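You operate a simulated robot arm through the tools that you are given. There is no shell and no other tool. Be economical: measure what you need, move in short steps, check, and stop when the job is done.

The job below is to be done with a simulated two-armed robot. You get a single attempt, and the scene is never put back.

Task
Take the cream card tray from the packing bench top and leave it on the steel plate top. Then take the lid off the tub on the packing bench top and lay it down there. Then put the grey spool on top of the grey tape pack on the trolley top shelf. Then put the numbered steel block labelled "75" from the wooden drawer bench top on the fourth store shelf from the bottom. Then stack the numbered cylinder labelled "57" from the wooden drawer bench top on top of the numbered cylinder that says "59". Then fetch the green-ended block and set it on the top shelf of the tote rack. Then close the lower middle blue drawer. Then put one of the cans from the green bench top on the short blue board. Keep to this order. Set down upright: numbered steel block, can.

It is judged by the outcome, as a careful person would: the job done as asked, and still so three seconds after it is handed in. It fails if anything else is knocked over, pushed out of place, dropped, spilled or broken. Lids that push on must go on centred and level and be pressed home; caps that screw on are set level and turned clockwise until they are tight.

Robot
Two 7-joint arms with fingered hands on one trunk, on a base that drives. Base frame: it is fixed to the floor where the robot stands at the start and does not move with it; the origin is under the middle of the robot, x ahead of it, y to its left, z up; the surface under the hand at the start is at about z = 860. Units: mm, rad, N and s.
The left shoulder is at the start at [30, 136, 1180], the right one opposite. Places, roughly: can [-3500, -5750, 1000]; cream card tray [1000, 0, 750]; fourth store shelf [-900, 1200, 1300]; green-ended block (4x9x4 cm) [-700, -3700, 900]; grey spool (5x5x3 cm) [-2900, 1800, 1300]; grey tape pack (19x9x4 cm) [-1300, -800, 800]; lower middle blue drawer [-1200, -4900, 400]; numbered cylinder [-250, -3750, 1000]; numbered steel block [-500, -3500, 1000]; short blue board (24x18x3 cm) [-2900, -5600, 700]; steel plate top [-2100, -2300, 900]; top shelf of the tote rack [-100, -2900, 1100]; tub [250, -1250, 1000]. Payload 5 kg a hand.
The tool frame of a hand sits at the grasp point between the pads (the TCP): z along the fingers, y along the line on which they close. The tips reach 42 mm beyond it. The gripper opens to 208 mm. The gripper's body begins 119 mm behind the TCP. The gripper is a hand of 4 fingers: y runs from the thumb to the fingers, the wrist lies at [0, 0, -332] in the tool frame.
Orientation is told as [roll, pitch, yaw] about the base's x, y, z axes, in that order, counted from this pose: with the fingers straight down and closing along the base's y, the tool's x points along the base's -x, its y along +y and its z along -z.

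Tools
- The arms move only by the tool servo_tool. It takes "left_moves", "right_moves" or both (then of equal length, played together; a hand with none holds still); each is one flat list of numbers, 6 for each row, row after row: the shift along the base's x, y, z in m, then the turn, a rotation vector about the base's x, y, z in rad. In form: [tx, ty, tz, wx, wy, wz, tx, ty, tz, wx, wy, wz, ...]. A call has 1 to 10 rows; each row shifts and turns the commanded pose from where the row before left it. Rows are played at 5 a second. More than 50 mm and 0.15 rad between two rows, and nothing of the call is played. Where a pose cannot be reached the arm comes as near as it can. A force on the tool above 40 N (or 10 N above the force at the start of the call, whichever is more), or a blocked arm, ends the call early, and 0.2 s more pass. In this call time passes only in rows, and 0.2 s behind the last. The reply holds the time, the measured pose of the TCP, the force on the tool along the base axes, the opening and the grip force, in the units named above and with some noise, with the torque about the TCP (base axes, N m) and any sound that the robot's microphone picked up.
- Cameras (640 x 400 px; columns grow to the right, rows downward): "scene" is now at [29.2, 28.1, 1892.1]; the picture's right is [0.44, -0.90, -0.00], its down [-0.79, -0.38, -0.48] and it looks along [0.43, 0.21, -0.88] (base axes); focal length 214 px, centre (320, 200). "left" rides on the left gripper at [-101, 0, -145] in its tool frame; the picture's right is [0.00, -1.00, 0.00], its down [0.82, 0.00, -0.57] and it looks along [0.57, 0.00, 0.82] (tool axes); focal length 261 px, centre (320, 200). "right" rides on the right gripper at [101, 0, -145] in its tool frame; the picture's right is [0.00, 1.00, 0.00], its down [-0.82, 0.00, -0.57] and it looks along [-0.57, 0.00, 0.82] (tool axes); focal length 261 px, centre (320, 200). There is no depth. A picture from a camera that has moved, and an enlarged one, comes with that camera's place and axes in the base frame and with its lens.
- snapshot(camera): a new picture of that camera. No time passes.
- lift_body(by): slides the trunk up (or, below 0, down) by that many mm; the arms and the scene camera ride with it, the base frame stays. It gives what a move gives, with no picture.
- base_move(legs): drives the robot by 1 to 6 legs, each [ahead, left, turn to the left] in mm, mm and rad, along the robot's own axes; the way and the turn of a leg run together, so that a leg with both is an arc; at most 1500 mm and 3.142 rad a leg. The arms and the cameras ride along, it lands a little off, and it stops where it bumps. It gives what a move gives.
- move_fingers(finger1, finger2, finger3, thumb_bend, hand): sets how far each is bent, from 0 (flat) to 1 (curled in); at 0.3 the hand is open as for a grip, at 0.7 the pads meet at the TCP. One left out holds its place. A second passes; each finger stops where it meets its share of the squeeze, and holds until it gets a number again. It is the only way to open and close the hand. It gives what a move gives, with no picture; readings hold the bend of each and the force on the fingers (four entries, about 0 where the hand has none), thumb and palm.
- head_to(pan, tilt): turns the head with the scene camera to pan (to the left, within 2.496 rad either way) and tilt (down, from -0.506 to 1.204), counted from straight ahead of the robot. It gives what a move gives.
- zoom(camera, box): a new picture of the part [left, top, right, bottom] of that camera's present view, enlarged. No time passes.
- job_done(): hands the job in; it is judged then, once.

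Go step by step. Nothing tells you exact positions but the pictures and the camera data: compare them with the known pose of the tool, close in by small moves and look again before you grip or let go. The budget is 207 turns and 210 pictures, counting those below and the enlarged ones. Unless the task says otherwise, let go and move clear before handing in.

The tools are called after "Call:" by a JSON object that holds its "method" and its "body". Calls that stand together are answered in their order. servo_tool: Moves the arms, as the interface text tells. Its arguments: {"type":"object","properties":{"left_moves":{"type":"array","items":{"type":"number"}},"right_moves":{"type":"array","items":{"type":"number"}}},"required":[]} The other tools are called the same way: lift_body (by) slides the trunk up or down; move_fingers (finger1, finger2, finger3, thumb_bend, hand) moves the fingers one by one; base_move (legs) drives the base; head_to (pan, tilt) turns the head that bears the scene camera; snapshot (camera) takes a picture; zoom (camera, box) takes an enlarged picture of a part of a camera's view; job_done () hands the job in.

At the start:

```text
clock: 0.0
left_tool_pos: [652.3, -10.8, 1525.2]
left_ee_rot: [0.001, 0.001, -0.001]
left_wrist_force: [-0.6, 0.3, -0.8]
left_torque: [0.01, 0.0, 0.01]
left_opening: 207.8
left_grasp_force: 0.0
left_shape: jaw
left_bend: [0.3, 0.3, 0.3, 0.3]
left_finger forces: [0.1, 0.0, 0.1, 0.0, 0.0, 0.0]
right_tool_pos: [370.1, -538.0, 1521.3]
right_ee_rot: [0.0, 0.001, 0.0]
right_wrist_force: [0.4, -0.5, -0.2]
right_torque: [0.01, 0.01, -0.03]
right_opening: 208.0
right_grasp_force: 0.0
right_shape: jaw
right_bend: [0.3, 0.3, 0.3, 0.3]
right_finger forces: [0.0, 0.0, 0.0, 0.0, 0.0, 0.0]
trunk travel left (down, up): [-200.0, 290.0]
robot x, y, heading: [-1.2, -3.4, 0.004]
head pan, tilt: [0.454, 1.07]
```

scene: 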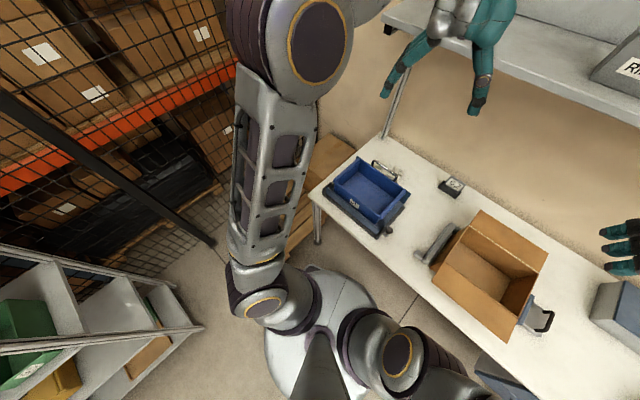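
right: 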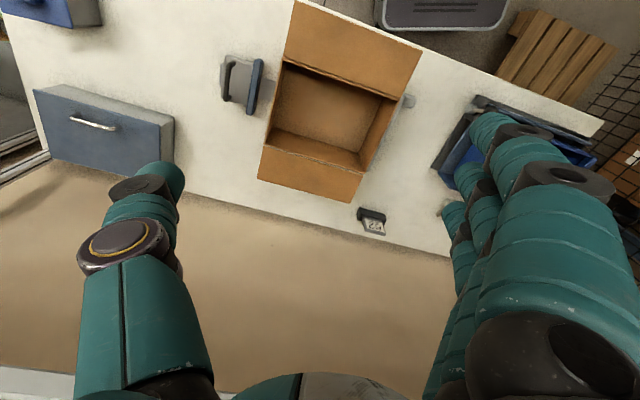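
left: 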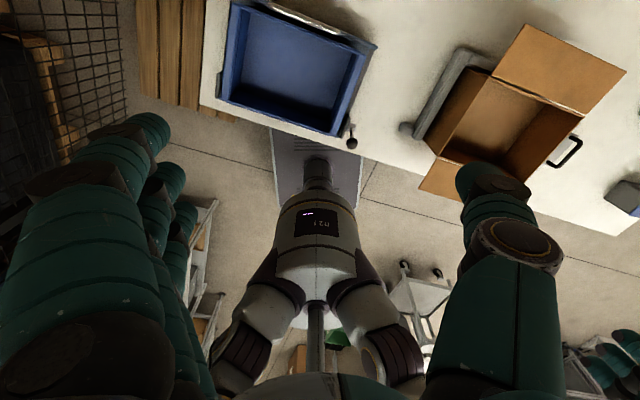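

I see the packing bench ahead with a blue tote and a cardboard box; the cream card tray isn't yet identified. I'll look around with the head first.

Call:
{"method": "head_to", "body": {"pan": 0.0, "tilt": 0.7}}

Call:
{"method": "snapshot", "body": {"camera": "scene"}}

Call:
{"method": "head_to", "body": {"pan": -1.2, "tilt": 0.6}}

Call:
{"method": "snapshot", "body": {"camera": "scene"}}

Call:
{"method": "head_to", "body": {"pan": -2.3, "tilt": 0.5}}

Call:
{"method": "snapshot", "body": {"camera": "scene"}}

Call:
{"method": "head_to", "body": {"pan": 2.3, "tilt": 0.5}}

Call:
{"method": "snapshot", "body": {"camera": "scene"}}

```text
clock: 0.9
left_tool_pos: [652.2, -9.0, 1524.9]
left_ee_rot: [-0.002, 0.0, -0.001]
left_wrist_force: [-0.4, 0.2, 0.0]
left_torque: [-0.04, -0.03, -0.03]
left_opening: 207.8
left_grasp_force: 0.1
left_shape: jaw
left_bend: [0.3, 0.3, 0.3, 0.3]
left_finger forces: [0.1, 0.0, 0.0, 0.0, 0.0, 0.0]
right_tool_pos: [368.8, -536.6, 1521.2]
right_ee_rot: [0.0, 0.001, 0.001]
right_wrist_force: [0.1, 0.1, 0.1]
right_torque: [-0.02, 0.0, 0.02]
right_opening: 207.5
right_grasp_force: 0.1
right_shape: jaw
right_bend: [0.3, 0.3, 0.3, 0.3]
right_finger forces: [0.0, 0.0, 0.0, 0.0, 0.0, 0.0]
trunk travel left (down, up): [-200.0, 290.0]
robot x, y, heading: [-3.3, -0.6, 0.0]
head pan, tilt: [0.0, 0.7]
```

```text
206 pictures are left
camera scene: at [55.7, -0.3, 1920.1], right [0.0, -1.0, 0.0], down [-0.64, 0.0, -0.76], along [0.76, 0.0, -0.64], focal length 214 px, centre (320, 200)
```

scene: 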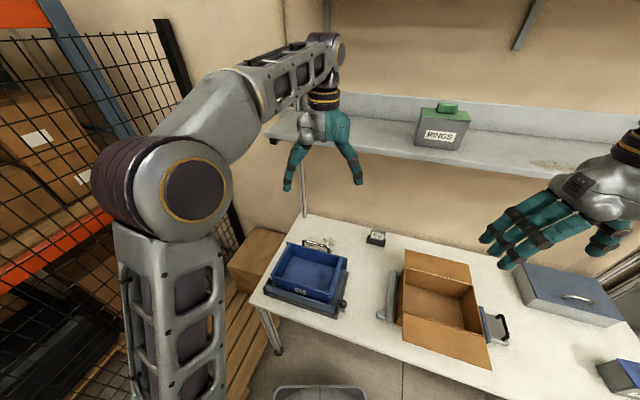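

```text
clock: 2.3
left_tool_pos: [651.7, -10.0, 1526.0]
left_ee_rot: [0.0, -0.002, 0.0]
left_wrist_force: [0.6, 0.6, -0.1]
left_torque: [0.01, -0.03, -0.01]
left_opening: 207.6
left_grasp_force: 0.1
left_shape: jaw
left_bend: [0.3, 0.3, 0.3, 0.3]
left_finger forces: [0.0, 0.1, 0.0, 0.0, 0.1, 0.1]
right_tool_pos: [368.5, -536.7, 1521.4]
right_ee_rot: [0.0, -0.001, -0.001]
right_wrist_force: [-0.7, 0.0, -0.5]
right_torque: [0.01, 0.02, -0.02]
right_opening: 208.0
right_grasp_force: 0.1
right_shape: jaw
right_bend: [0.3, 0.3, 0.3, 0.3]
right_finger forces: [0.0, 0.0, 0.0, 0.0, 0.1, 0.1]
trunk travel left (down, up): [-200.0, 290.0]
robot x, y, heading: [1.6, 0.5, 0.001]
head pan, tilt: [-1.201, 0.6]
```

```text
205 pictures are left
camera scene: at [2.8, -82.9, 1928.8], right [-0.93, -0.36, 0.0], down [-0.2, 0.53, -0.82], along [0.3, -0.77, -0.57], focal length 214 px, centre (320, 200)
```

scene: 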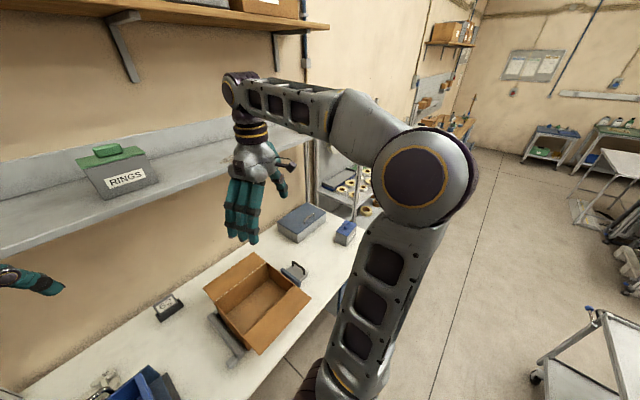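

```text
clock: 3.6
left_tool_pos: [652.5, -9.8, 1525.8]
left_ee_rot: [0.0, 0.001, 0.0]
left_wrist_force: [0.1, -0.5, 0.5]
left_torque: [0.0, 0.02, 0.0]
left_opening: 208.0
left_grasp_force: 0.0
left_shape: jaw
left_bend: [0.3, 0.3, 0.3, 0.3]
left_finger forces: [0.0, 0.1, 0.0, 0.0, 0.0, 0.0]
right_tool_pos: [368.7, -536.2, 1521.3]
right_ee_rot: [-0.001, 0.0, -0.001]
right_wrist_force: [-0.3, 0.1, -0.3]
right_torque: [0.02, 0.01, 0.0]
right_opening: 207.9
right_grasp_force: 0.1
right_shape: jaw
right_bend: [0.3, 0.3, 0.3, 0.3]
right_finger forces: [0.1, 0.1, 0.0, 0.0, 0.2, 0.1]
trunk travel left (down, up): [-200.0, 290.0]
robot x, y, heading: [0.1, -0.7, 0.004]
head pan, tilt: [-2.3, 0.499]
```

```text
204 pictures are left
camera scene: at [-89.9, -68.4, 1937.9], right [-0.75, 0.67, 0.0], down [0.32, 0.36, -0.88], along [-0.58, -0.65, -0.48], focal length 214 px, centre (320, 200)
```

scene: 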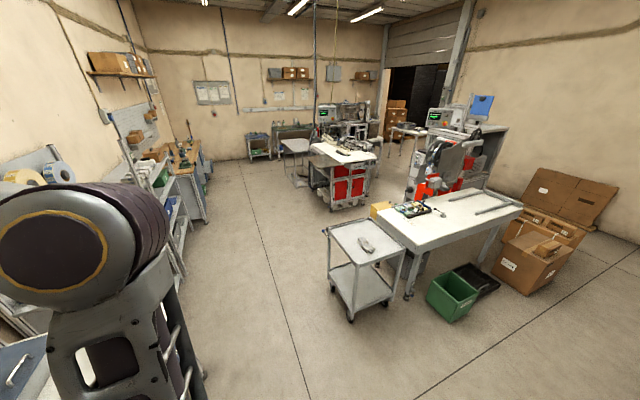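

```text
clock: 7.3
left_tool_pos: [651.7, -8.8, 1525.9]
left_ee_rot: [0.0, 0.001, 0.0]
left_wrist_force: [-0.7, 0.8, -0.2]
left_torque: [0.05, 0.02, -0.02]
left_opening: 207.9
left_grasp_force: 0.0
left_shape: jaw
left_bend: [0.3, 0.3, 0.3, 0.3]
left_finger forces: [0.0, 0.1, 0.0, 0.1, 0.1, 0.0]
right_tool_pos: [368.8, -536.8, 1521.3]
right_ee_rot: [0.001, -0.001, 0.0]
right_wrist_force: [-0.7, -0.3, -0.3]
right_torque: [0.0, -0.01, 0.03]
right_opening: 207.8
right_grasp_force: 0.1
right_shape: jaw
right_bend: [0.3, 0.3, 0.3, 0.3]
right_finger forces: [0.0, 0.1, 0.0, 0.0, 0.1, 0.1]
trunk travel left (down, up): [-200.0, 290.0]
robot x, y, heading: [3.0, 0.3, -0.002]
head pan, tilt: [2.3, 0.499]
```

```text
203 pictures are left
camera scene: at [-89.9, 67.4, 1937.9], right [0.75, 0.67, 0.0], down [0.32, -0.36, -0.88], along [-0.59, 0.65, -0.48], focal length 214 px, centre (320, 200)
```

scene: 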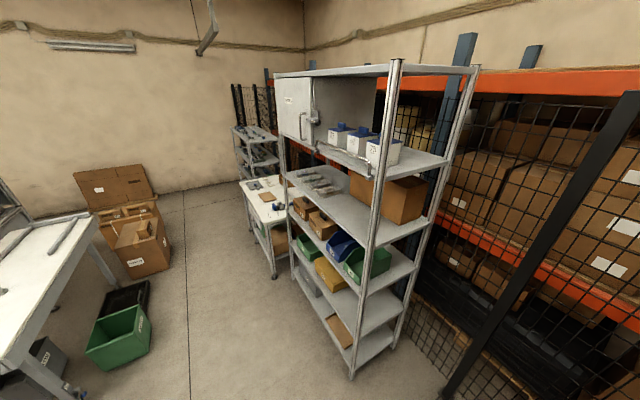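

The room layout is clear now, but the cream tray isn't. I'll look closely at the bench.

Call:
{"method": "head_to", "body": {"pan": 0.0, "tilt": 0.85}}

Call:
{"method": "zoom", "body": {"camera": "scene", "box": [240, 100, 440, 225]}}

Call:
{"method": "zoom", "body": {"camera": "scene", "box": [380, 120, 640, 282]}}

```text
clock: 9.4
left_tool_pos: [651.5, -10.0, 1525.2]
left_ee_rot: [0.0, 0.0, 0.0]
left_wrist_force: [-0.1, 1.1, 0.0]
left_torque: [-0.03, 0.0, 0.01]
left_opening: 207.8
left_grasp_force: 0.1
left_shape: jaw
left_bend: [0.3, 0.3, 0.3, 0.3]
left_finger forces: [0.0, 0.0, 0.0, 0.0, 0.0, 0.0]
right_tool_pos: [369.8, -536.9, 1520.8]
right_ee_rot: [-0.001, 0.0, -0.001]
right_wrist_force: [0.0, 0.1, -0.1]
right_torque: [0.03, -0.01, 0.01]
right_opening: 207.8
right_grasp_force: 0.0
right_shape: jaw
right_bend: [0.3, 0.3, 0.3, 0.3]
right_finger forces: [0.0, 0.1, 0.0, 0.0, 0.0, 0.0]
trunk travel left (down, up): [-200.0, 290.0]
robot x, y, heading: [1.9, 0.4, -0.003]
head pan, tilt: [0.0, 0.85]
```

```text
3.20 times, centred on (340, 162) of scene
camera zoom: at [48.9, -0.4, 1907.9], right [0.0, -1.0, 0.0], down [-0.75, 0.0, -0.66], along [0.66, 0.0, -0.75], focal length 686 px, centre (256, 320)
```

zoom: 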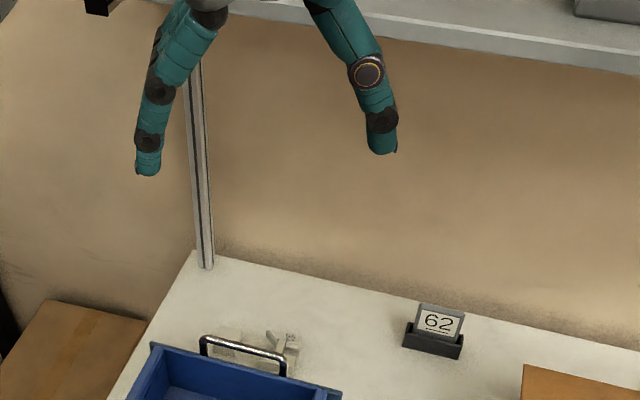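

```text
2.46 times, centred on (510, 201) of scene
camera zoom: at [48.9, -0.4, 1907.9], right [0.0, -1.0, 0.0], down [-0.75, 0.0, -0.66], along [0.66, 0.0, -0.75], focal length 528 px, centre (-148, 198)
```

zoom: 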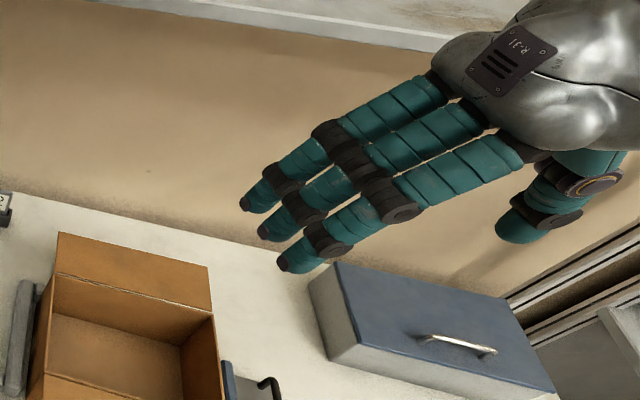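

Behind the blue tote something cream is visible. I'll zoom in there.

Call:
{"method": "zoom", "body": {"camera": "scene", "box": [280, 185, 360, 235]}}

Call:
{"method": "snapshot", "body": {"camera": "scene"}}

```text
8.00 times, centred on (320, 210) of scene
camera zoom: at [48.9, -0.4, 1907.9], right [0.0, -1.0, 0.0], down [-0.75, 0.0, -0.66], along [0.66, 0.0, -0.75], focal length 1716 px, centre (320, 120)
```

zoom: 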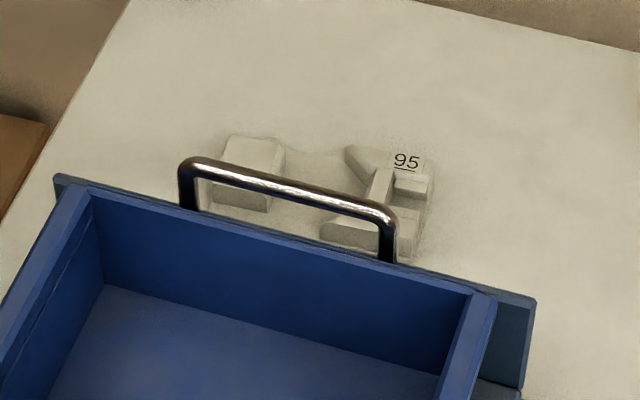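

```text
199 pictures are left
camera scene: at [48.9, -0.4, 1907.9], right [0.0, -1.0, 0.0], down [-0.75, 0.0, -0.66], along [0.66, 0.0, -0.75], focal length 214 px, centre (320, 200)
```

scene: 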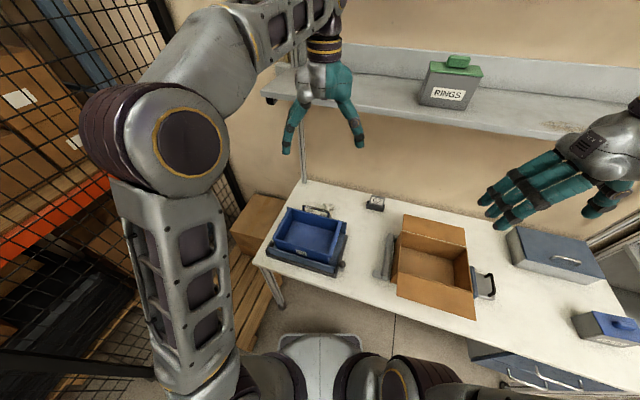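

The cream tray (label 95) lies behind the blue tote near [976, 0, 750]. I'll bring the right hand camera forward over the bench for a view from above, with the left hand moved aside.

Call:
{"method": "servo_tool", "body": {"left_moves": [0, 0.03, 0, 0, 0, 0, 0, 0.03, 0, 0, 0, 0, 0, 0.03, 0, 0, 0, 0, 0, 0.03, 0, 0, 0, 0, 0, 0.03, 0, 0, 0, 0, 0, 0.03, 0, 0, 0, 0, 0, 0.03, 0, 0, 0, 0, 0, 0.03, 0, 0, 0, 0, 0, 0.03, 0, 0, 0, 0], "right_moves": [0.022, 0.043, -0.01, 0, 0, 0, 0.022, 0.043, -0.01, 0, 0, 0, 0.022, 0.043, -0.01, 0, 0, 0, 0.022, 0.043, -0.01, 0, 0, 0, 0.022, 0.043, -0.01, 0, 0, 0, 0.022, 0.043, -0.01, 0, 0, 0, 0.022, 0.043, -0.01, 0, 0, 0, 0.022, 0.043, -0.01, 0, 0, 0, 0.022, 0.043, -0.01, 0, 0, 0]}}

Call:
{"method": "snapshot", "body": {"camera": "right"}}

```text
clock: 11.4
left_tool_pos: [654.6, 263.5, 1523.2]
left_ee_rot: [-0.001, 0.001, -0.001]
left_wrist_force: [0.8, 2.5, -0.7]
left_torque: [-0.3, 0.17, -0.01]
left_opening: 207.8
left_grasp_force: 0.0
left_shape: jaw
left_bend: [0.3, 0.3, 0.3, 0.3]
left_finger forces: [0.0, 0.0, 0.0, 0.1, 0.0, 0.0]
right_tool_pos: [569.6, -144.1, 1432.3]
right_ee_rot: [-0.002, 0.002, -0.002]
right_wrist_force: [1.3, 2.3, -0.5]
right_torque: [-0.26, 0.09, 0.02]
right_opening: 207.9
right_grasp_force: 0.0
right_shape: jaw
right_bend: [0.3, 0.3, 0.3, 0.3]
right_finger forces: [0.1, 0.1, 0.0, 0.0, 0.0, 0.0]
trunk travel left (down, up): [-200.0, 290.0]
robot x, y, heading: [3.5, -0.8, -0.002]
head pan, tilt: [0.0, 0.85]
```

```text
198 pictures are left
camera right: at [467.8, -143.5, 1576.8], right [0.01, 1.0, 0.0], down [0.82, 0.0, 0.57], along [0.57, 0.0, -0.82], focal length 261 px, centre (320, 200)
```

right: 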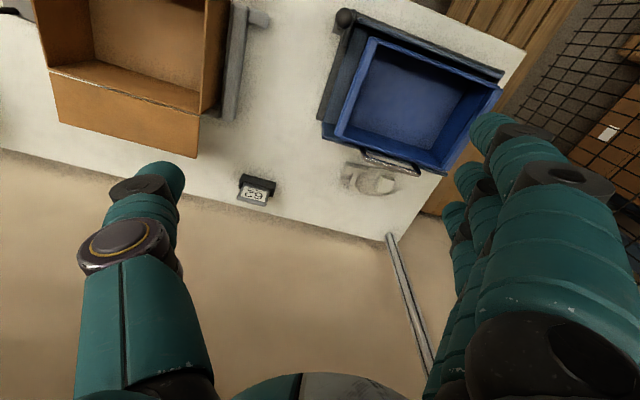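

Call:
{"method": "zoom", "body": {"camera": "right", "box": [310, 130, 438, 210]}}

```text
5.00 times, centred on (374, 170) of right
camera zoom: at [467.8, -143.5, 1576.8], right [0.01, 1.0, 0.0], down [0.82, 0.0, 0.57], along [0.57, 0.0, -0.82], focal length 1303 px, centre (50, 350)
```

zoom: 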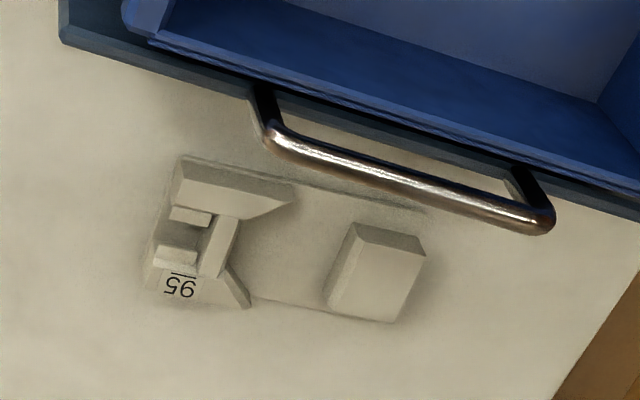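

The cream piece labelled 95 (about 160×95 mm, centre ≈ [880, 5], bench top z≈860) is the card tray. I'll bring the right hand above it for a closer view.

Call:
{"method": "servo_tool", "body": {"right_moves": [0.022, 0.018, -0.04, 0, 0, -0.03, 0.022, 0.018, -0.04, 0, 0, -0.03, 0.022, 0.018, -0.04, 0, 0, -0.03, 0.022, 0.018, -0.04, 0, 0, -0.03, 0.022, 0.018, -0.04, 0, 0, -0.03, 0.022, 0.018, -0.04, 0, 0, -0.03, 0.022, 0.018, -0.04, 0, 0, -0.03, 0.022, 0.018, -0.04, 0, 0, -0.03]}}

Call:
{"method": "snapshot", "body": {"camera": "right"}}

Call:
{"method": "snapshot", "body": {"camera": "scene"}}

```text
clock: 13.2
left_tool_pos: [656.5, 260.4, 1524.4]
left_ee_rot: [-0.002, 0.003, 0.0]
left_wrist_force: [0.5, 1.2, -1.1]
left_torque: [-0.11, 0.14, -0.03]
left_opening: 207.7
left_grasp_force: 0.1
left_shape: jaw
left_bend: [0.3, 0.3, 0.3, 0.3]
left_finger forces: [0.0, 0.1, 0.0, 0.1, 0.0, 0.0]
right_tool_pos: [743.3, -4.0, 1109.3]
right_ee_rot: [0.0, 0.001, -0.243]
right_wrist_force: [2.1, 0.4, 0.7]
right_torque: [-0.02, 0.17, -0.01]
right_opening: 208.0
right_grasp_force: 0.0
right_shape: jaw
right_bend: [0.3, 0.3, 0.3, 0.3]
right_finger forces: [0.0, 0.0, 0.0, 0.0, 0.0, 0.1]
trunk travel left (down, up): [-200.0, 290.0]
robot x, y, heading: [1.5, -1.5, 0.0]
head pan, tilt: [0.0, 0.85]
```

```text
196 pictures are left
camera right: at [645.1, 19.8, 1254.6], right [0.24, 0.97, 0.0], down [0.8, -0.2, 0.57], along [0.55, -0.14, -0.82], focal length 261 px, centre (320, 200)
```

right: 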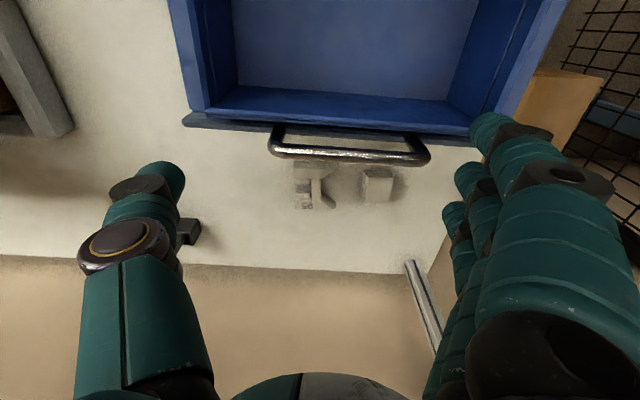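

```text
195 pictures are left
camera scene: at [51.7, 1.0, 1907.7], right [0.0, -1.0, 0.0], down [-0.75, 0.0, -0.66], along [0.66, 0.0, -0.75], focal length 214 px, centre (320, 200)
```

scene: 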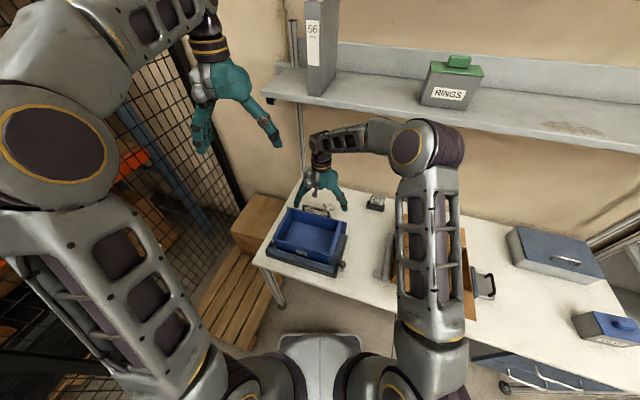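

Call:
{"method": "zoom", "body": {"camera": "right", "box": [256, 120, 448, 240]}}

```text
3.33 times, centred on (352, 180) of right
camera zoom: at [645.1, 19.8, 1254.6], right [0.24, 0.97, 0.0], down [0.8, -0.2, 0.57], along [0.55, -0.14, -0.82], focal length 869 px, centre (213, 267)
```

zoom: 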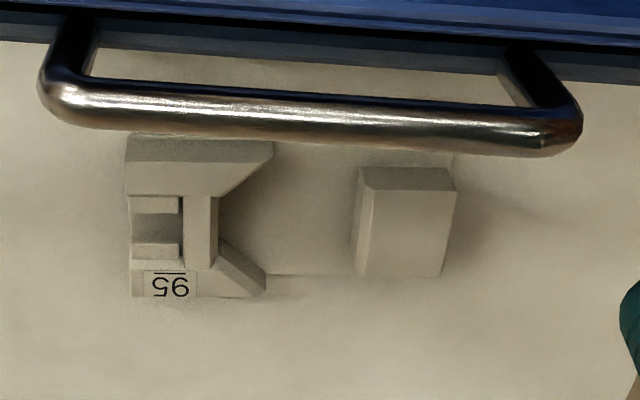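

The tray is centred near [877, -1, 870], long axis at yaw −0.24; the tote handle is at about [745, 20, 1045], so I tilt the hand a little away from it. I'll move over the tray and look again.

Call:
{"method": "servo_tool", "body": {"right_moves": [0.034, 0.001, 0, 0.012, 0.0485, 0, 0.034, 0.001, 0, 0.012, 0.0485, 0, 0.034, 0.001, 0, 0.012, 0.0485, 0, 0.032, 0, 0, 0.012, 0.0485, 0, 0, 0, -0.04, 0, 0, 0, 0, 0, -0.04, 0, 0, 0, 0, 0, -0.04, 0, 0, 0]}}

Call:
{"method": "snapshot", "body": {"camera": "right"}}

```text
clock: 14.8
left_tool_pos: [653.6, 258.5, 1526.2]
left_ee_rot: [-0.001, 0.0, 0.0]
left_wrist_force: [0.3, -0.8, -0.6]
left_torque: [0.14, 0.04, -0.01]
left_opening: 207.7
left_grasp_force: 0.1
left_shape: jaw
left_bend: [0.3, 0.3, 0.3, 0.3]
left_finger forces: [0.0, 0.0, 0.1, 0.0, 0.1, 0.0]
right_tool_pos: [864.8, -4.4, 990.6]
right_ee_rot: [0.002, 0.2, -0.239]
right_wrist_force: [1.0, -0.4, 1.2]
right_torque: [0.06, 0.08, 0.01]
right_opening: 207.9
right_grasp_force: 0.0
right_shape: jaw
right_bend: [0.3, 0.3, 0.3, 0.3]
right_finger forces: [0.0, 0.0, 0.1, 0.0, 0.0, 0.1]
right hand out of reach, approached as far as the arm can: row 4
trunk travel left (down, up): [-200.0, 290.0]
robot x, y, heading: [2.0, 1.4, -0.001]
head pan, tilt: [0.0, 0.85]
```

```text
193 pictures are left
camera right: at [795.5, 12.0, 1153.3], right [0.24, 0.97, 0.0], down [0.89, -0.22, 0.4], along [0.39, -0.1, -0.92], focal length 261 px, centre (320, 200)
```

right: 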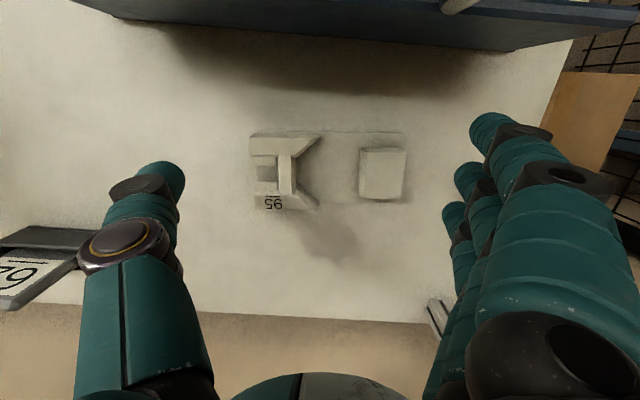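

The arm is near its reach limit, so I'll drive the base 45 mm forward while the hand is high, then close in.

Call:
{"method": "base_move", "body": {"legs": [[45, 0, 0]]}}

```text
clock: 15.7
left_tool_pos: [699.6, 261.3, 1524.3]
left_ee_rot: [-0.001, 0.003, 0.0]
left_wrist_force: [2.6, 1.0, -0.6]
left_torque: [-0.03, 0.29, -0.02]
left_opening: 207.9
left_grasp_force: 0.0
left_shape: jaw
left_bend: [0.3, 0.3, 0.3, 0.3]
left_finger forces: [0.0, 0.1, 0.0, 0.1, 0.1, 0.1]
right_tool_pos: [910.3, -4.4, 989.8]
right_ee_rot: [-0.001, 0.204, -0.241]
right_wrist_force: [1.2, 0.3, -3.0]
right_torque: [-0.03, 0.19, 0.0]
right_opening: 207.8
right_grasp_force: 0.0
right_shape: jaw
right_bend: [0.3, 0.3, 0.3, 0.3]
right_finger forces: [0.0, 0.0, 0.0, 0.0, 0.1, 0.1]
trunk travel left (down, up): [-200.0, 290.0]
robot x, y, heading: [47.2, -0.6, -0.002]
head pan, tilt: [0.0, 0.85]
```

Call:
{"method": "servo_tool", "body": {"right_moves": [-0.014, 0.001, -0.02, -0.012, -0.0485, 0, -0.014, 0.001, -0.02, -0.012, -0.0485, 0, 0, 0, -0.02, 0, 0, 0]}}

Call:
{"method": "snapshot", "body": {"camera": "right"}}

```text
clock: 16.5
left_tool_pos: [697.6, 260.1, 1526.2]
left_ee_rot: [0.0, -0.001, 0.0]
left_wrist_force: [0.0, -0.1, 0.0]
left_torque: [0.06, -0.02, -0.02]
left_opening: 208.0
left_grasp_force: 0.0
left_shape: jaw
left_bend: [0.3, 0.3, 0.3, 0.3]
left_finger forces: [0.0, 0.1, 0.0, 0.1, 0.0, 0.0]
right_tool_pos: [880.0, -2.4, 932.7]
right_ee_rot: [0.001, 0.101, -0.241]
right_wrist_force: [1.5, -0.1, 0.5]
right_torque: [0.06, 0.08, -0.03]
right_opening: 208.0
right_grasp_force: 0.1
right_shape: jaw
right_bend: [0.3, 0.3, 0.3, 0.3]
right_finger forces: [0.0, 0.1, 0.0, 0.0, 0.1, 0.1]
trunk travel left (down, up): [-200.0, 290.0]
robot x, y, heading: [42.6, 0.1, 0.003]
head pan, tilt: [0.0, 0.85]
```

```text
192 pictures are left
camera right: at [795.9, 18.3, 1085.5], right [0.24, 0.97, 0.0], down [0.85, -0.21, 0.49], along [0.47, -0.12, -0.87], focal length 261 px, centre (320, 200)
```

right: 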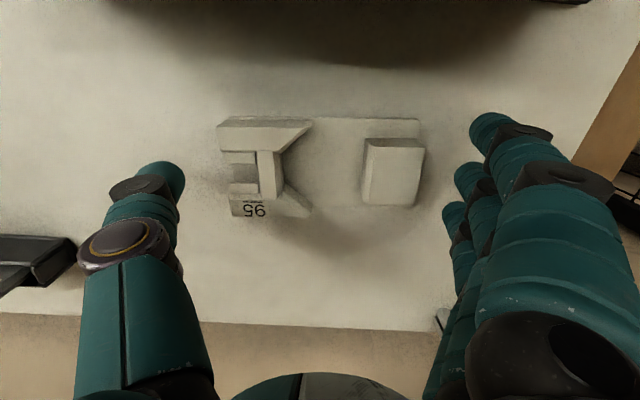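

Well centred. Descend to grasp height and close.

Call:
{"method": "servo_tool", "body": {"right_moves": [0, 0, -0.012, 0, 0, 0, 0, 0, -0.01, 0, 0, 0]}}

Call:
{"method": "move_fingers", "body": {"hand": "right", "finger1": 0.5, "finger2": 0.5, "finger3": 0.5, "thumb_bend": 0.5}}

Call:
{"method": "snapshot", "body": {"camera": "right"}}

```text
clock: 17.1
left_tool_pos: [698.2, 259.4, 1525.1]
left_ee_rot: [-0.002, 0.002, -0.001]
left_wrist_force: [-0.9, -0.4, -0.5]
left_torque: [0.03, -0.07, -0.04]
left_opening: 207.6
left_grasp_force: 0.1
left_shape: jaw
left_bend: [0.3, 0.3, 0.3, 0.3]
left_finger forces: [0.0, 0.0, 0.0, 0.0, 0.1, 0.1]
right_tool_pos: [879.8, -1.1, 910.4]
right_ee_rot: [0.0, 0.099, -0.24]
right_wrist_force: [0.3, -0.2, 0.9]
right_torque: [0.0, -0.03, -0.03]
right_opening: 208.0
right_grasp_force: 0.1
right_shape: jaw
right_bend: [0.3, 0.3, 0.3, 0.3]
right_finger forces: [0.0, 0.0, 0.0, 0.0, 0.0, 0.1]
trunk travel left (down, up): [-200.0, 290.0]
robot x, y, heading: [42.9, -1.2, -0.003]
head pan, tilt: [0.0, 0.85]
```

```text
clock: 18.1
left_tool_pos: [697.5, 260.0, 1525.3]
left_ee_rot: [0.0, 0.0, -0.001]
left_wrist_force: [0.2, -0.7, 0.3]
left_torque: [-0.01, -0.01, -0.03]
left_opening: 207.9
left_grasp_force: 0.1
left_shape: jaw
left_bend: [0.3, 0.3, 0.3, 0.3]
left_finger forces: [0.0, 0.1, 0.0, 0.0, 0.0, 0.0]
right_tool_pos: [880.3, -1.5, 912.4]
right_ee_rot: [0.003, 0.098, -0.242]
right_wrist_force: [6.0, 1.5, 18.0]
right_torque: [1.43, -1.18, -0.34]
right_opening: 155.3
right_grasp_force: 27.3
right_shape: fingers
right_bend: [0.44, 0.39, 0.38, 0.46]
right_finger forces: [9.1, 9.4, 17.8, 0.0, 18.3, 0.0]
trunk travel left (down, up): [-200.0, 290.0]
robot x, y, heading: [46.3, 2.1, 0.002]
head pan, tilt: [0.0, 0.85]
```

```text
191 pictures are left
camera right: at [795.9, 19.7, 1065.5], right [0.24, 0.97, 0.0], down [0.85, -0.21, 0.49], along [0.47, -0.12, -0.87], focal length 261 px, centre (320, 200)
```

right: 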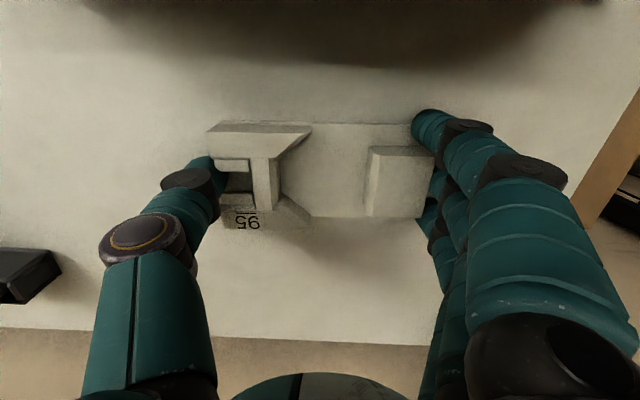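

All fingers have met the tray with 27 N grip. Lift a little and check.

Call:
{"method": "servo_tool", "body": {"right_moves": [0, 0, 0.02, 0, 0, 0, 0, 0, 0.03, 0, 0, 0, 0, 0, 0.03, 0, 0, 0]}}

Call:
{"method": "snapshot", "body": {"camera": "right"}}

```text
clock: 18.9
left_tool_pos: [698.7, 260.2, 1526.3]
left_ee_rot: [-0.001, 0.0, 0.0]
left_wrist_force: [0.0, -0.4, 0.4]
left_torque: [0.0, 0.01, 0.0]
left_opening: 207.7
left_grasp_force: 0.1
left_shape: jaw
left_bend: [0.3, 0.3, 0.3, 0.3]
left_finger forces: [0.1, 0.1, 0.0, 0.0, 0.2, 0.1]
right_tool_pos: [879.3, -2.1, 987.4]
right_ee_rot: [0.001, 0.103, -0.24]
right_wrist_force: [-0.7, 0.8, -1.8]
right_torque: [-0.02, -0.04, 0.01]
right_opening: 155.3
right_grasp_force: 20.8
right_shape: fingers
right_bend: [0.45, 0.4, 0.39, 0.46]
right_finger forces: [7.6, 7.5, 5.8, 0.1, 20.2, 0.0]
trunk travel left (down, up): [-200.0, 290.0]
robot x, y, heading: [45.8, -3.1, -0.002]
head pan, tilt: [0.0, 0.85]
```

```text
190 pictures are left
camera right: at [795.2, 18.5, 1142.5], right [0.24, 0.97, 0.0], down [0.85, -0.21, 0.48], along [0.47, -0.12, -0.87], focal length 261 px, centre (320, 200)
```

right: 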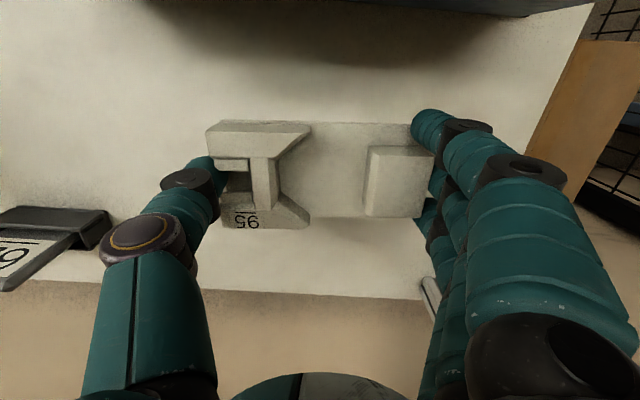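

Tray held and lifted. Raise and retract both arms before driving.

Call:
{"method": "servo_tool", "body": {"right_moves": [0, 0, 0.045, 0, 0, 0, 0, 0, 0.045, 0, 0, 0, 0, 0, 0.045, 0, 0, 0, -0.01, 0, 0.045, 0, 0, 0, -0.03, -0.02, 0.03, 0, 0, 0, -0.04, -0.025, 0, 0, 0, 0, -0.04, -0.025, 0, 0, 0, 0, -0.04, -0.025, 0, 0, 0, 0, -0.04, -0.025, 0, 0, 0, 0, -0.04, -0.025, 0, 0, 0, 0], "left_moves": [-0.025, 0.005, -0.02, 0, 0, 0, -0.025, 0.005, -0.02, 0, 0, 0, -0.025, 0.005, -0.02, 0, 0, 0, -0.025, 0.005, -0.02, 0, 0, 0, -0.025, 0.005, -0.02, 0, 0, 0, -0.025, 0.005, -0.02, 0, 0, 0, -0.025, 0.005, -0.02, 0, 0, 0, -0.025, 0.005, -0.02, 0, 0, 0, -0.025, 0.005, -0.02, 0, 0, 0, -0.025, 0.005, -0.02, 0, 0, 0]}}

Call:
{"method": "servo_tool", "body": {"right_moves": [-0.04, -0.025, 0, 0, 0, 0, -0.04, -0.025, 0, 0, 0, 0, -0.04, -0.025, 0, 0, 0, 0, -0.04, -0.025, 0, 0, 0, 0]}}

Call:
{"method": "snapshot", "body": {"camera": "scene"}}

```text
clock: 20.2
left_tool_pos: [550.9, 285.8, 1428.2]
left_ee_rot: [0.001, -0.011, -0.001]
left_wrist_force: [-6.6, -1.6, 2.7]
left_torque: [0.3, -1.13, 0.09]
left_opening: 207.9
left_grasp_force: 0.0
left_shape: jaw
left_bend: [0.3, 0.3, 0.3, 0.3]
left_finger forces: [0.0, 0.1, 0.1, 0.0, 0.0, 0.1]
right_tool_pos: [792.7, -13.4, 1144.4]
right_ee_rot: [-0.04, 0.174, -0.21]
right_wrist_force: [-3.4, -3.4, 13.0]
right_torque: [0.66, -0.94, -0.08]
right_opening: 155.2
right_grasp_force: 21.6
right_shape: fingers
right_bend: [0.45, 0.4, 0.39, 0.46]
right_finger forces: [7.5, 7.4, 6.0, 0.0, 21.0, 0.0]
trunk travel left (down, up): [-200.0, 290.0]
robot x, y, heading: [45.3, 1.0, -0.001]
head pan, tilt: [0.0, 0.85]
stopped in row 6 (right hand): the force on the tool passed its limit at 103 N (the readings are from after the stop); the commanded pose is now the measured one
```

```text
clock: 21.2
left_tool_pos: [559.7, 285.4, 1420.5]
left_ee_rot: [0.003, -0.001, -0.001]
left_wrist_force: [-1.6, -0.6, 1.3]
left_torque: [0.14, -0.29, 0.01]
left_opening: 208.2
left_grasp_force: 0.0
left_shape: jaw
left_bend: [0.3, 0.3, 0.3, 0.3]
left_finger forces: [0.1, 0.0, 0.1, 0.0, 0.0, 0.1]
right_tool_pos: [641.0, -116.8, 1141.3]
right_ee_rot: [-0.036, 0.174, -0.214]
right_wrist_force: [-2.5, -1.1, 0.9]
right_torque: [0.06, -0.28, -0.03]
right_opening: 155.3
right_grasp_force: 21.5
right_shape: fingers
right_bend: [0.45, 0.4, 0.39, 0.46]
right_finger forces: [7.4, 7.4, 5.9, 0.2, 21.4, 0.0]
trunk travel left (down, up): [-200.0, 290.0]
robot x, y, heading: [44.1, -1.5, -0.0]
head pan, tilt: [0.0, 0.85]
```

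```text
189 pictures are left
camera scene: at [89.4, -1.6, 1908.2], right [0.0, -1.0, 0.0], down [-0.75, 0.0, -0.66], along [0.66, 0.0, -0.75], focal length 214 px, centre (320, 200)
```

scene: 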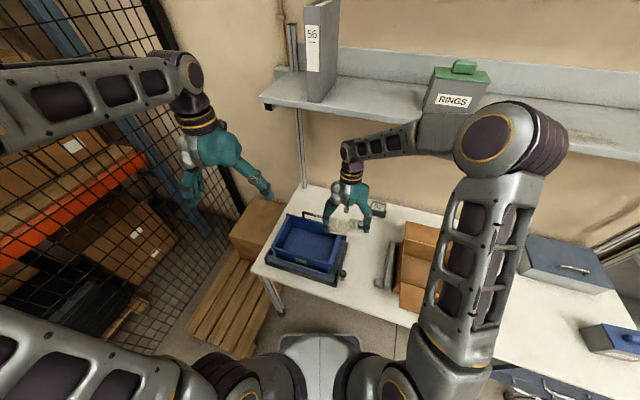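

The rise was stopped by a contact, likely the elbow against the wall shelf; the tray is still held. I check the shelf objects.

Call:
{"method": "head_to", "body": {"pan": -0.3, "tilt": 0.4}}

Call:
{"method": "snapshot", "body": {"camera": "scene"}}

```text
clock: 22.1
left_tool_pos: [563.2, 286.3, 1419.2]
left_ee_rot: [0.001, 0.0, 0.0]
left_wrist_force: [0.2, -0.4, 0.4]
left_torque: [0.03, -0.07, -0.01]
left_opening: 207.9
left_grasp_force: 0.1
left_shape: jaw
left_bend: [0.3, 0.3, 0.3, 0.3]
left_finger forces: [0.1, 0.0, 0.0, 0.0, 0.0, 0.0]
right_tool_pos: [643.8, -115.3, 1141.1]
right_ee_rot: [-0.042, 0.177, -0.212]
right_wrist_force: [-0.3, -0.1, -0.5]
right_torque: [0.03, -0.02, -0.01]
right_opening: 154.8
right_grasp_force: 21.0
right_shape: fingers
right_bend: [0.45, 0.4, 0.39, 0.46]
right_finger forces: [7.4, 7.5, 6.0, 0.1, 21.5, 0.1]
trunk travel left (down, up): [-200.0, 290.0]
robot x, y, heading: [50.2, 1.3, 0.001]
head pan, tilt: [-0.3, 0.4]
```

```text
188 pictures are left
camera scene: at [104.2, -27.2, 1947.0], right [-0.29, -0.96, 0.0], down [-0.37, 0.11, -0.92], along [0.88, -0.27, -0.39], focal length 214 px, centre (320, 200)
```

scene: 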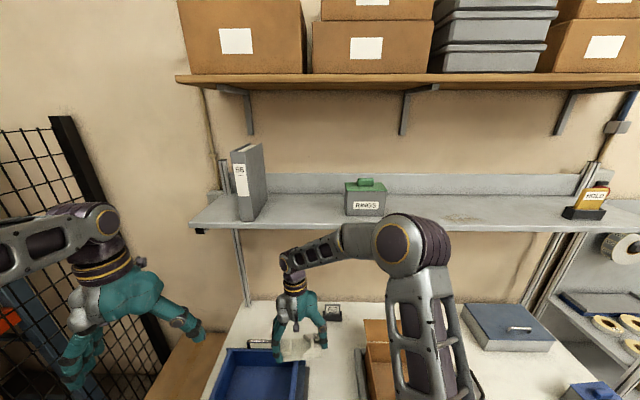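

Shelf items are undisturbed. Retract the tray nearer the body.

Call:
{"method": "servo_tool", "body": {"right_moves": [-0.035, -0.03, 0, 0, -0.035, 0, -0.035, -0.03, 0, 0, -0.035, 0, -0.035, -0.03, 0, 0.02, 0, 0, -0.035, -0.03, 0, 0.02, 0, 0, -0.03, -0.03, 0, 0, 0, 0, -0.03, -0.03, 0, 0, 0, 0], "left_moves": [-0.025, 0.005, -0.03, 0, 0, 0, -0.025, 0.005, -0.03, 0, 0, 0, -0.025, 0.005, -0.03, 0, 0, 0, -0.025, 0.005, -0.03, 0, 0, 0, -0.025, 0.005, -0.03, 0, 0, 0, -0.025, 0.005, -0.03, 0, 0, 0]}}

Call:
{"method": "base_move", "body": {"legs": [[-350, 0, 0]]}}

Call:
{"method": "snapshot", "body": {"camera": "right"}}

```text
clock: 23.5
left_tool_pos: [412.2, 315.1, 1240.5]
left_ee_rot: [0.0, -0.003, -0.001]
left_wrist_force: [-1.3, 0.2, 0.8]
left_torque: [0.03, -0.18, -0.02]
left_opening: 208.0
left_grasp_force: 0.0
left_shape: jaw
left_bend: [0.3, 0.3, 0.3, 0.3]
left_finger forces: [0.0, 0.1, 0.0, 0.0, 0.0, 0.0]
right_tool_pos: [440.4, -293.0, 1138.4]
right_ee_rot: [0.016, 0.115, -0.203]
right_wrist_force: [-1.2, 0.2, 0.3]
right_torque: [0.04, -0.13, 0.02]
right_opening: 154.9
right_grasp_force: 21.4
right_shape: fingers
right_bend: [0.45, 0.4, 0.39, 0.46]
right_finger forces: [7.3, 7.4, 5.9, 0.0, 22.0, 0.0]
trunk travel left (down, up): [-200.0, 290.0]
robot x, y, heading: [44.8, 1.8, 0.004]
head pan, tilt: [-0.3, 0.4]
```

```text
clock: 25.8
left_tool_pos: [62.3, 314.9, 1241.4]
left_ee_rot: [0.0, 0.0, 0.002]
left_wrist_force: [-0.9, 0.2, 0.9]
left_torque: [-0.04, -0.09, 0.01]
left_opening: 207.9
left_grasp_force: 0.0
left_shape: jaw
left_bend: [0.3, 0.3, 0.3, 0.3]
left_finger forces: [0.1, 0.0, 0.0, 0.0, 0.0, 0.1]
right_tool_pos: [91.4, -293.0, 1138.4]
right_ee_rot: [0.014, 0.116, -0.204]
right_wrist_force: [0.4, 0.5, -0.1]
right_torque: [-0.01, -0.08, 0.0]
right_opening: 154.9
right_grasp_force: 21.2
right_shape: fingers
right_bend: [0.45, 0.4, 0.39, 0.46]
right_finger forces: [7.3, 7.3, 6.0, 0.1, 22.0, 0.1]
trunk travel left (down, up): [-200.0, 290.0]
robot x, y, heading: [-306.8, -1.5, 0.006]
head pan, tilt: [-0.3, 0.4]
```

```text
187 pictures are left
camera right: at [9.1, -277.3, 1293.4], right [0.21, 0.98, 0.01], down [0.86, -0.19, 0.47], along [0.46, -0.09, -0.88], focal length 261 px, centre (320, 200)
```

right: 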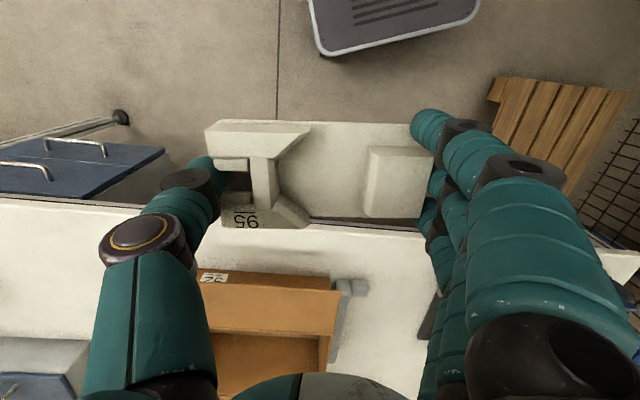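

Call:
{"method": "base_move", "body": {"legs": [[0, 0, -1.93], [1500, 0, 0]]}}

Call:
{"method": "head_to", "body": {"pan": -0.6, "tilt": 0.4}}

Call:
{"method": "snapshot", "body": {"camera": "scene"}}

```text
clock: 37.8
left_tool_pos: [-670.4, -1850.8, 1239.9]
left_ee_rot: [0.001, 0.003, -1.94]
left_wrist_force: [0.3, -0.3, 0.2]
left_torque: [0.03, -0.01, 0.02]
left_opening: 208.0
left_grasp_force: 0.0
left_shape: jaw
left_bend: [0.3, 0.3, 0.3, 0.3]
left_finger forces: [0.1, 0.0, 0.1, 0.1, 0.1, 0.1]
right_tool_pos: [-1248.9, -1657.8, 1136.8]
right_ee_rot: [0.015, 0.117, -2.15]
right_wrist_force: [-0.2, 0.0, -0.2]
right_torque: [0.03, -0.04, -0.03]
right_opening: 155.1
right_grasp_force: 20.8
right_shape: fingers
right_bend: [0.45, 0.4, 0.39, 0.46]
right_finger forces: [7.0, 7.0, 5.6, 0.0, 21.2, 0.0]
trunk travel left (down, up): [-200.0, 290.0]
robot x, y, heading: [-829.7, -1393.1, -1.937]
head pan, tilt: [-0.3, 0.4]
```

```text
clock: 38.6
left_tool_pos: [-670.7, -1849.9, 1239.2]
left_ee_rot: [0.001, 0.0, -1.941]
left_wrist_force: [0.2, 0.0, -0.1]
left_torque: [-0.02, 0.01, 0.0]
left_opening: 208.0
left_grasp_force: 0.0
left_shape: jaw
left_bend: [0.3, 0.3, 0.3, 0.3]
left_finger forces: [0.0, 0.0, 0.0, 0.1, 0.0, 0.0]
right_tool_pos: [-1247.8, -1658.0, 1137.4]
right_ee_rot: [0.014, 0.117, -2.147]
right_wrist_force: [-0.5, 0.2, -0.2]
right_torque: [-0.01, -0.01, -0.01]
right_opening: 154.9
right_grasp_force: 20.5
right_shape: fingers
right_bend: [0.45, 0.4, 0.39, 0.46]
right_finger forces: [7.0, 6.9, 5.6, 0.0, 21.2, 0.0]
trunk travel left (down, up): [-200.0, 290.0]
robot x, y, heading: [-830.3, -1394.3, -1.94]
head pan, tilt: [-0.6, 0.4]
```

```text
186 pictures are left
camera scene: at [-895.7, -1417.9, 1947.0], right [-0.57, 0.82, 0.0], down [0.32, 0.22, -0.92], along [-0.76, -0.52, -0.39], focal length 214 px, centre (320, 200)
```

scene: 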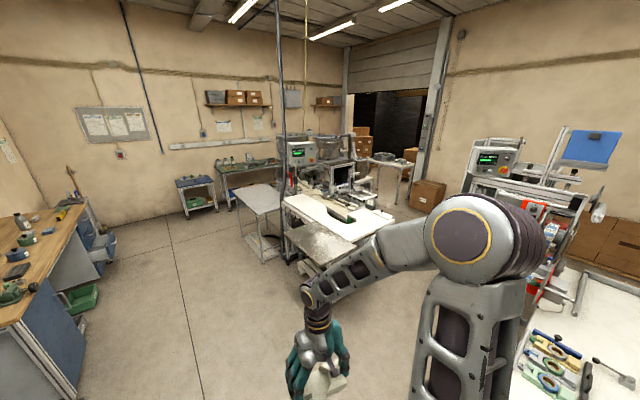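

The grey steel plate is at [-2100, -2300], ahead-right. Drive closer facing it.

Call:
{"method": "base_move", "body": {"legs": [[0, 0, -0.58], [650, 0, 0]]}}

Call:
{"method": "head_to", "body": {"pan": 0.0, "tilt": 0.75}}

Call:
{"method": "snapshot", "body": {"camera": "scene"}}

Call:
{"method": "snapshot", "body": {"camera": "right"}}

```text
clock: 43.8
left_tool_pos: [-1473.0, -2240.6, 1239.7]
left_ee_rot: [0.0, 0.002, -2.523]
left_wrist_force: [-0.5, -0.1, -0.7]
left_torque: [0.03, -0.05, -0.02]
left_opening: 208.2
left_grasp_force: 0.0
left_shape: jaw
left_bend: [0.3, 0.3, 0.3, 0.3]
left_finger forces: [0.0, 0.1, 0.0, 0.1, 0.0, 0.0]
right_tool_pos: [-1849.2, -1761.9, 1136.7]
right_ee_rot: [0.014, 0.116, -2.728]
right_wrist_force: [0.5, -0.3, -0.4]
right_torque: [0.04, -0.01, 0.0]
right_opening: 154.8
right_grasp_force: 19.6
right_shape: fingers
right_bend: [0.45, 0.4, 0.4, 0.46]
right_finger forces: [6.9, 7.0, 5.6, 0.0, 21.0, 0.0]
trunk travel left (down, up): [-200.0, 290.0]
robot x, y, heading: [-1352.4, -1770.8, -2.521]
head pan, tilt: [-0.6, 0.4]
```

```text
clock: 44.8
left_tool_pos: [-1471.8, -2238.7, 1240.6]
left_ee_rot: [0.001, 0.002, -2.522]
left_wrist_force: [-0.1, -1.3, 0.8]
left_torque: [0.03, -0.02, -0.03]
left_opening: 207.7
left_grasp_force: 0.1
left_shape: jaw
left_bend: [0.3, 0.3, 0.3, 0.3]
left_finger forces: [0.1, 0.1, 0.1, 0.1, 0.0, 0.0]
right_tool_pos: [-1849.0, -1759.8, 1136.9]
right_ee_rot: [0.015, 0.117, -2.727]
right_wrist_force: [-0.8, 0.4, -0.4]
right_torque: [0.02, -0.04, 0.02]
right_opening: 155.0
right_grasp_force: 20.4
right_shape: fingers
right_bend: [0.45, 0.4, 0.4, 0.46]
right_finger forces: [6.9, 7.0, 5.6, 0.0, 20.9, 0.0]
trunk travel left (down, up): [-200.0, 290.0]
robot x, y, heading: [-1356.3, -1771.9, -2.521]
head pan, tilt: [0.0, 0.75]
```

```text
185 pictures are left
camera scene: at [-1397.4, -1800.2, 1915.9], right [-0.58, 0.81, 0.0], down [0.55, 0.4, -0.73], along [-0.59, -0.43, -0.68], focal length 214 px, centre (320, 200)
```

scene: 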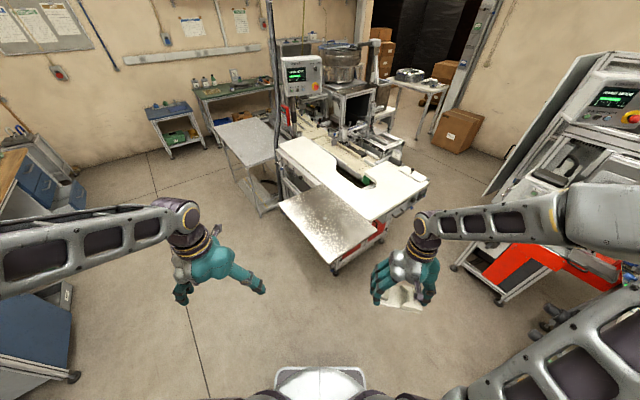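

```text
184 pictures are left
camera right: at [-1773.5, -1726.6, 1293.1], right [0.4, -0.92, 0.01], down [-0.81, -0.34, 0.47], along [-0.43, -0.2, -0.88], focal length 261 px, centre (320, 200)
```

right: 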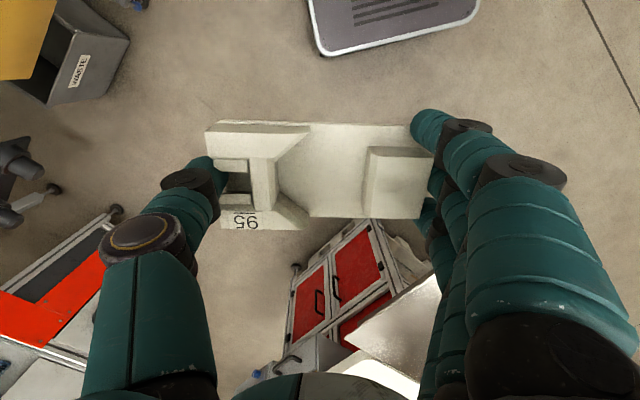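

The plate is clear, roughly 600×350 mm centred near [-2180, -2316]. Drive in so the right hand can reach its near half.

Call:
{"method": "base_move", "body": {"legs": [[270, 150, 0]]}}

Call:
{"method": "snapshot", "body": {"camera": "scene"}}

```text
clock: 46.9
left_tool_pos: [-1600.2, -2521.0, 1239.1]
left_ee_rot: [0.0, 0.0, -2.514]
left_wrist_force: [-0.6, -1.2, -1.1]
left_torque: [0.13, -0.06, 0.0]
left_opening: 207.9
left_grasp_force: 0.0
left_shape: jaw
left_bend: [0.3, 0.3, 0.3, 0.3]
left_finger forces: [0.0, 0.0, 0.1, 0.0, 0.1, 0.1]
right_tool_pos: [-1979.7, -2046.4, 1137.4]
right_ee_rot: [0.014, 0.117, -2.72]
right_wrist_force: [-0.5, -0.7, -0.6]
right_torque: [0.08, -0.06, -0.01]
right_opening: 155.0
right_grasp_force: 20.1
right_shape: fingers
right_bend: [0.45, 0.4, 0.4, 0.46]
right_finger forces: [6.9, 7.0, 5.6, 0.1, 21.0, 0.0]
trunk travel left (down, up): [-200.0, 290.0]
robot x, y, heading: [-1484.2, -2051.2, -2.511]
head pan, tilt: [0.0, 0.75]
```

```text
183 pictures are left
camera scene: at [-1528.7, -2081.8, 1915.9], right [-0.59, 0.81, 0.0], down [0.55, 0.4, -0.73], along [-0.59, -0.43, -0.68], focal length 214 px, centre (320, 200)
```

scene: 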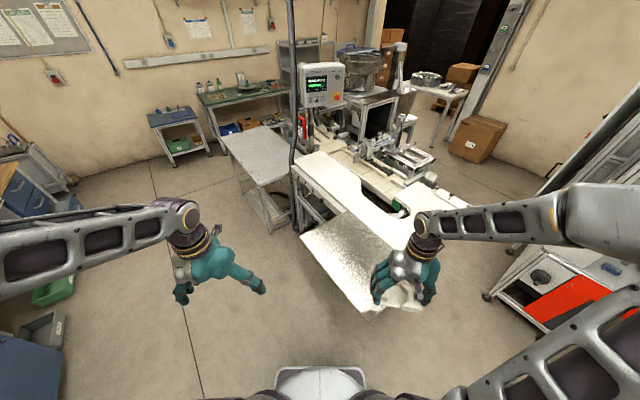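

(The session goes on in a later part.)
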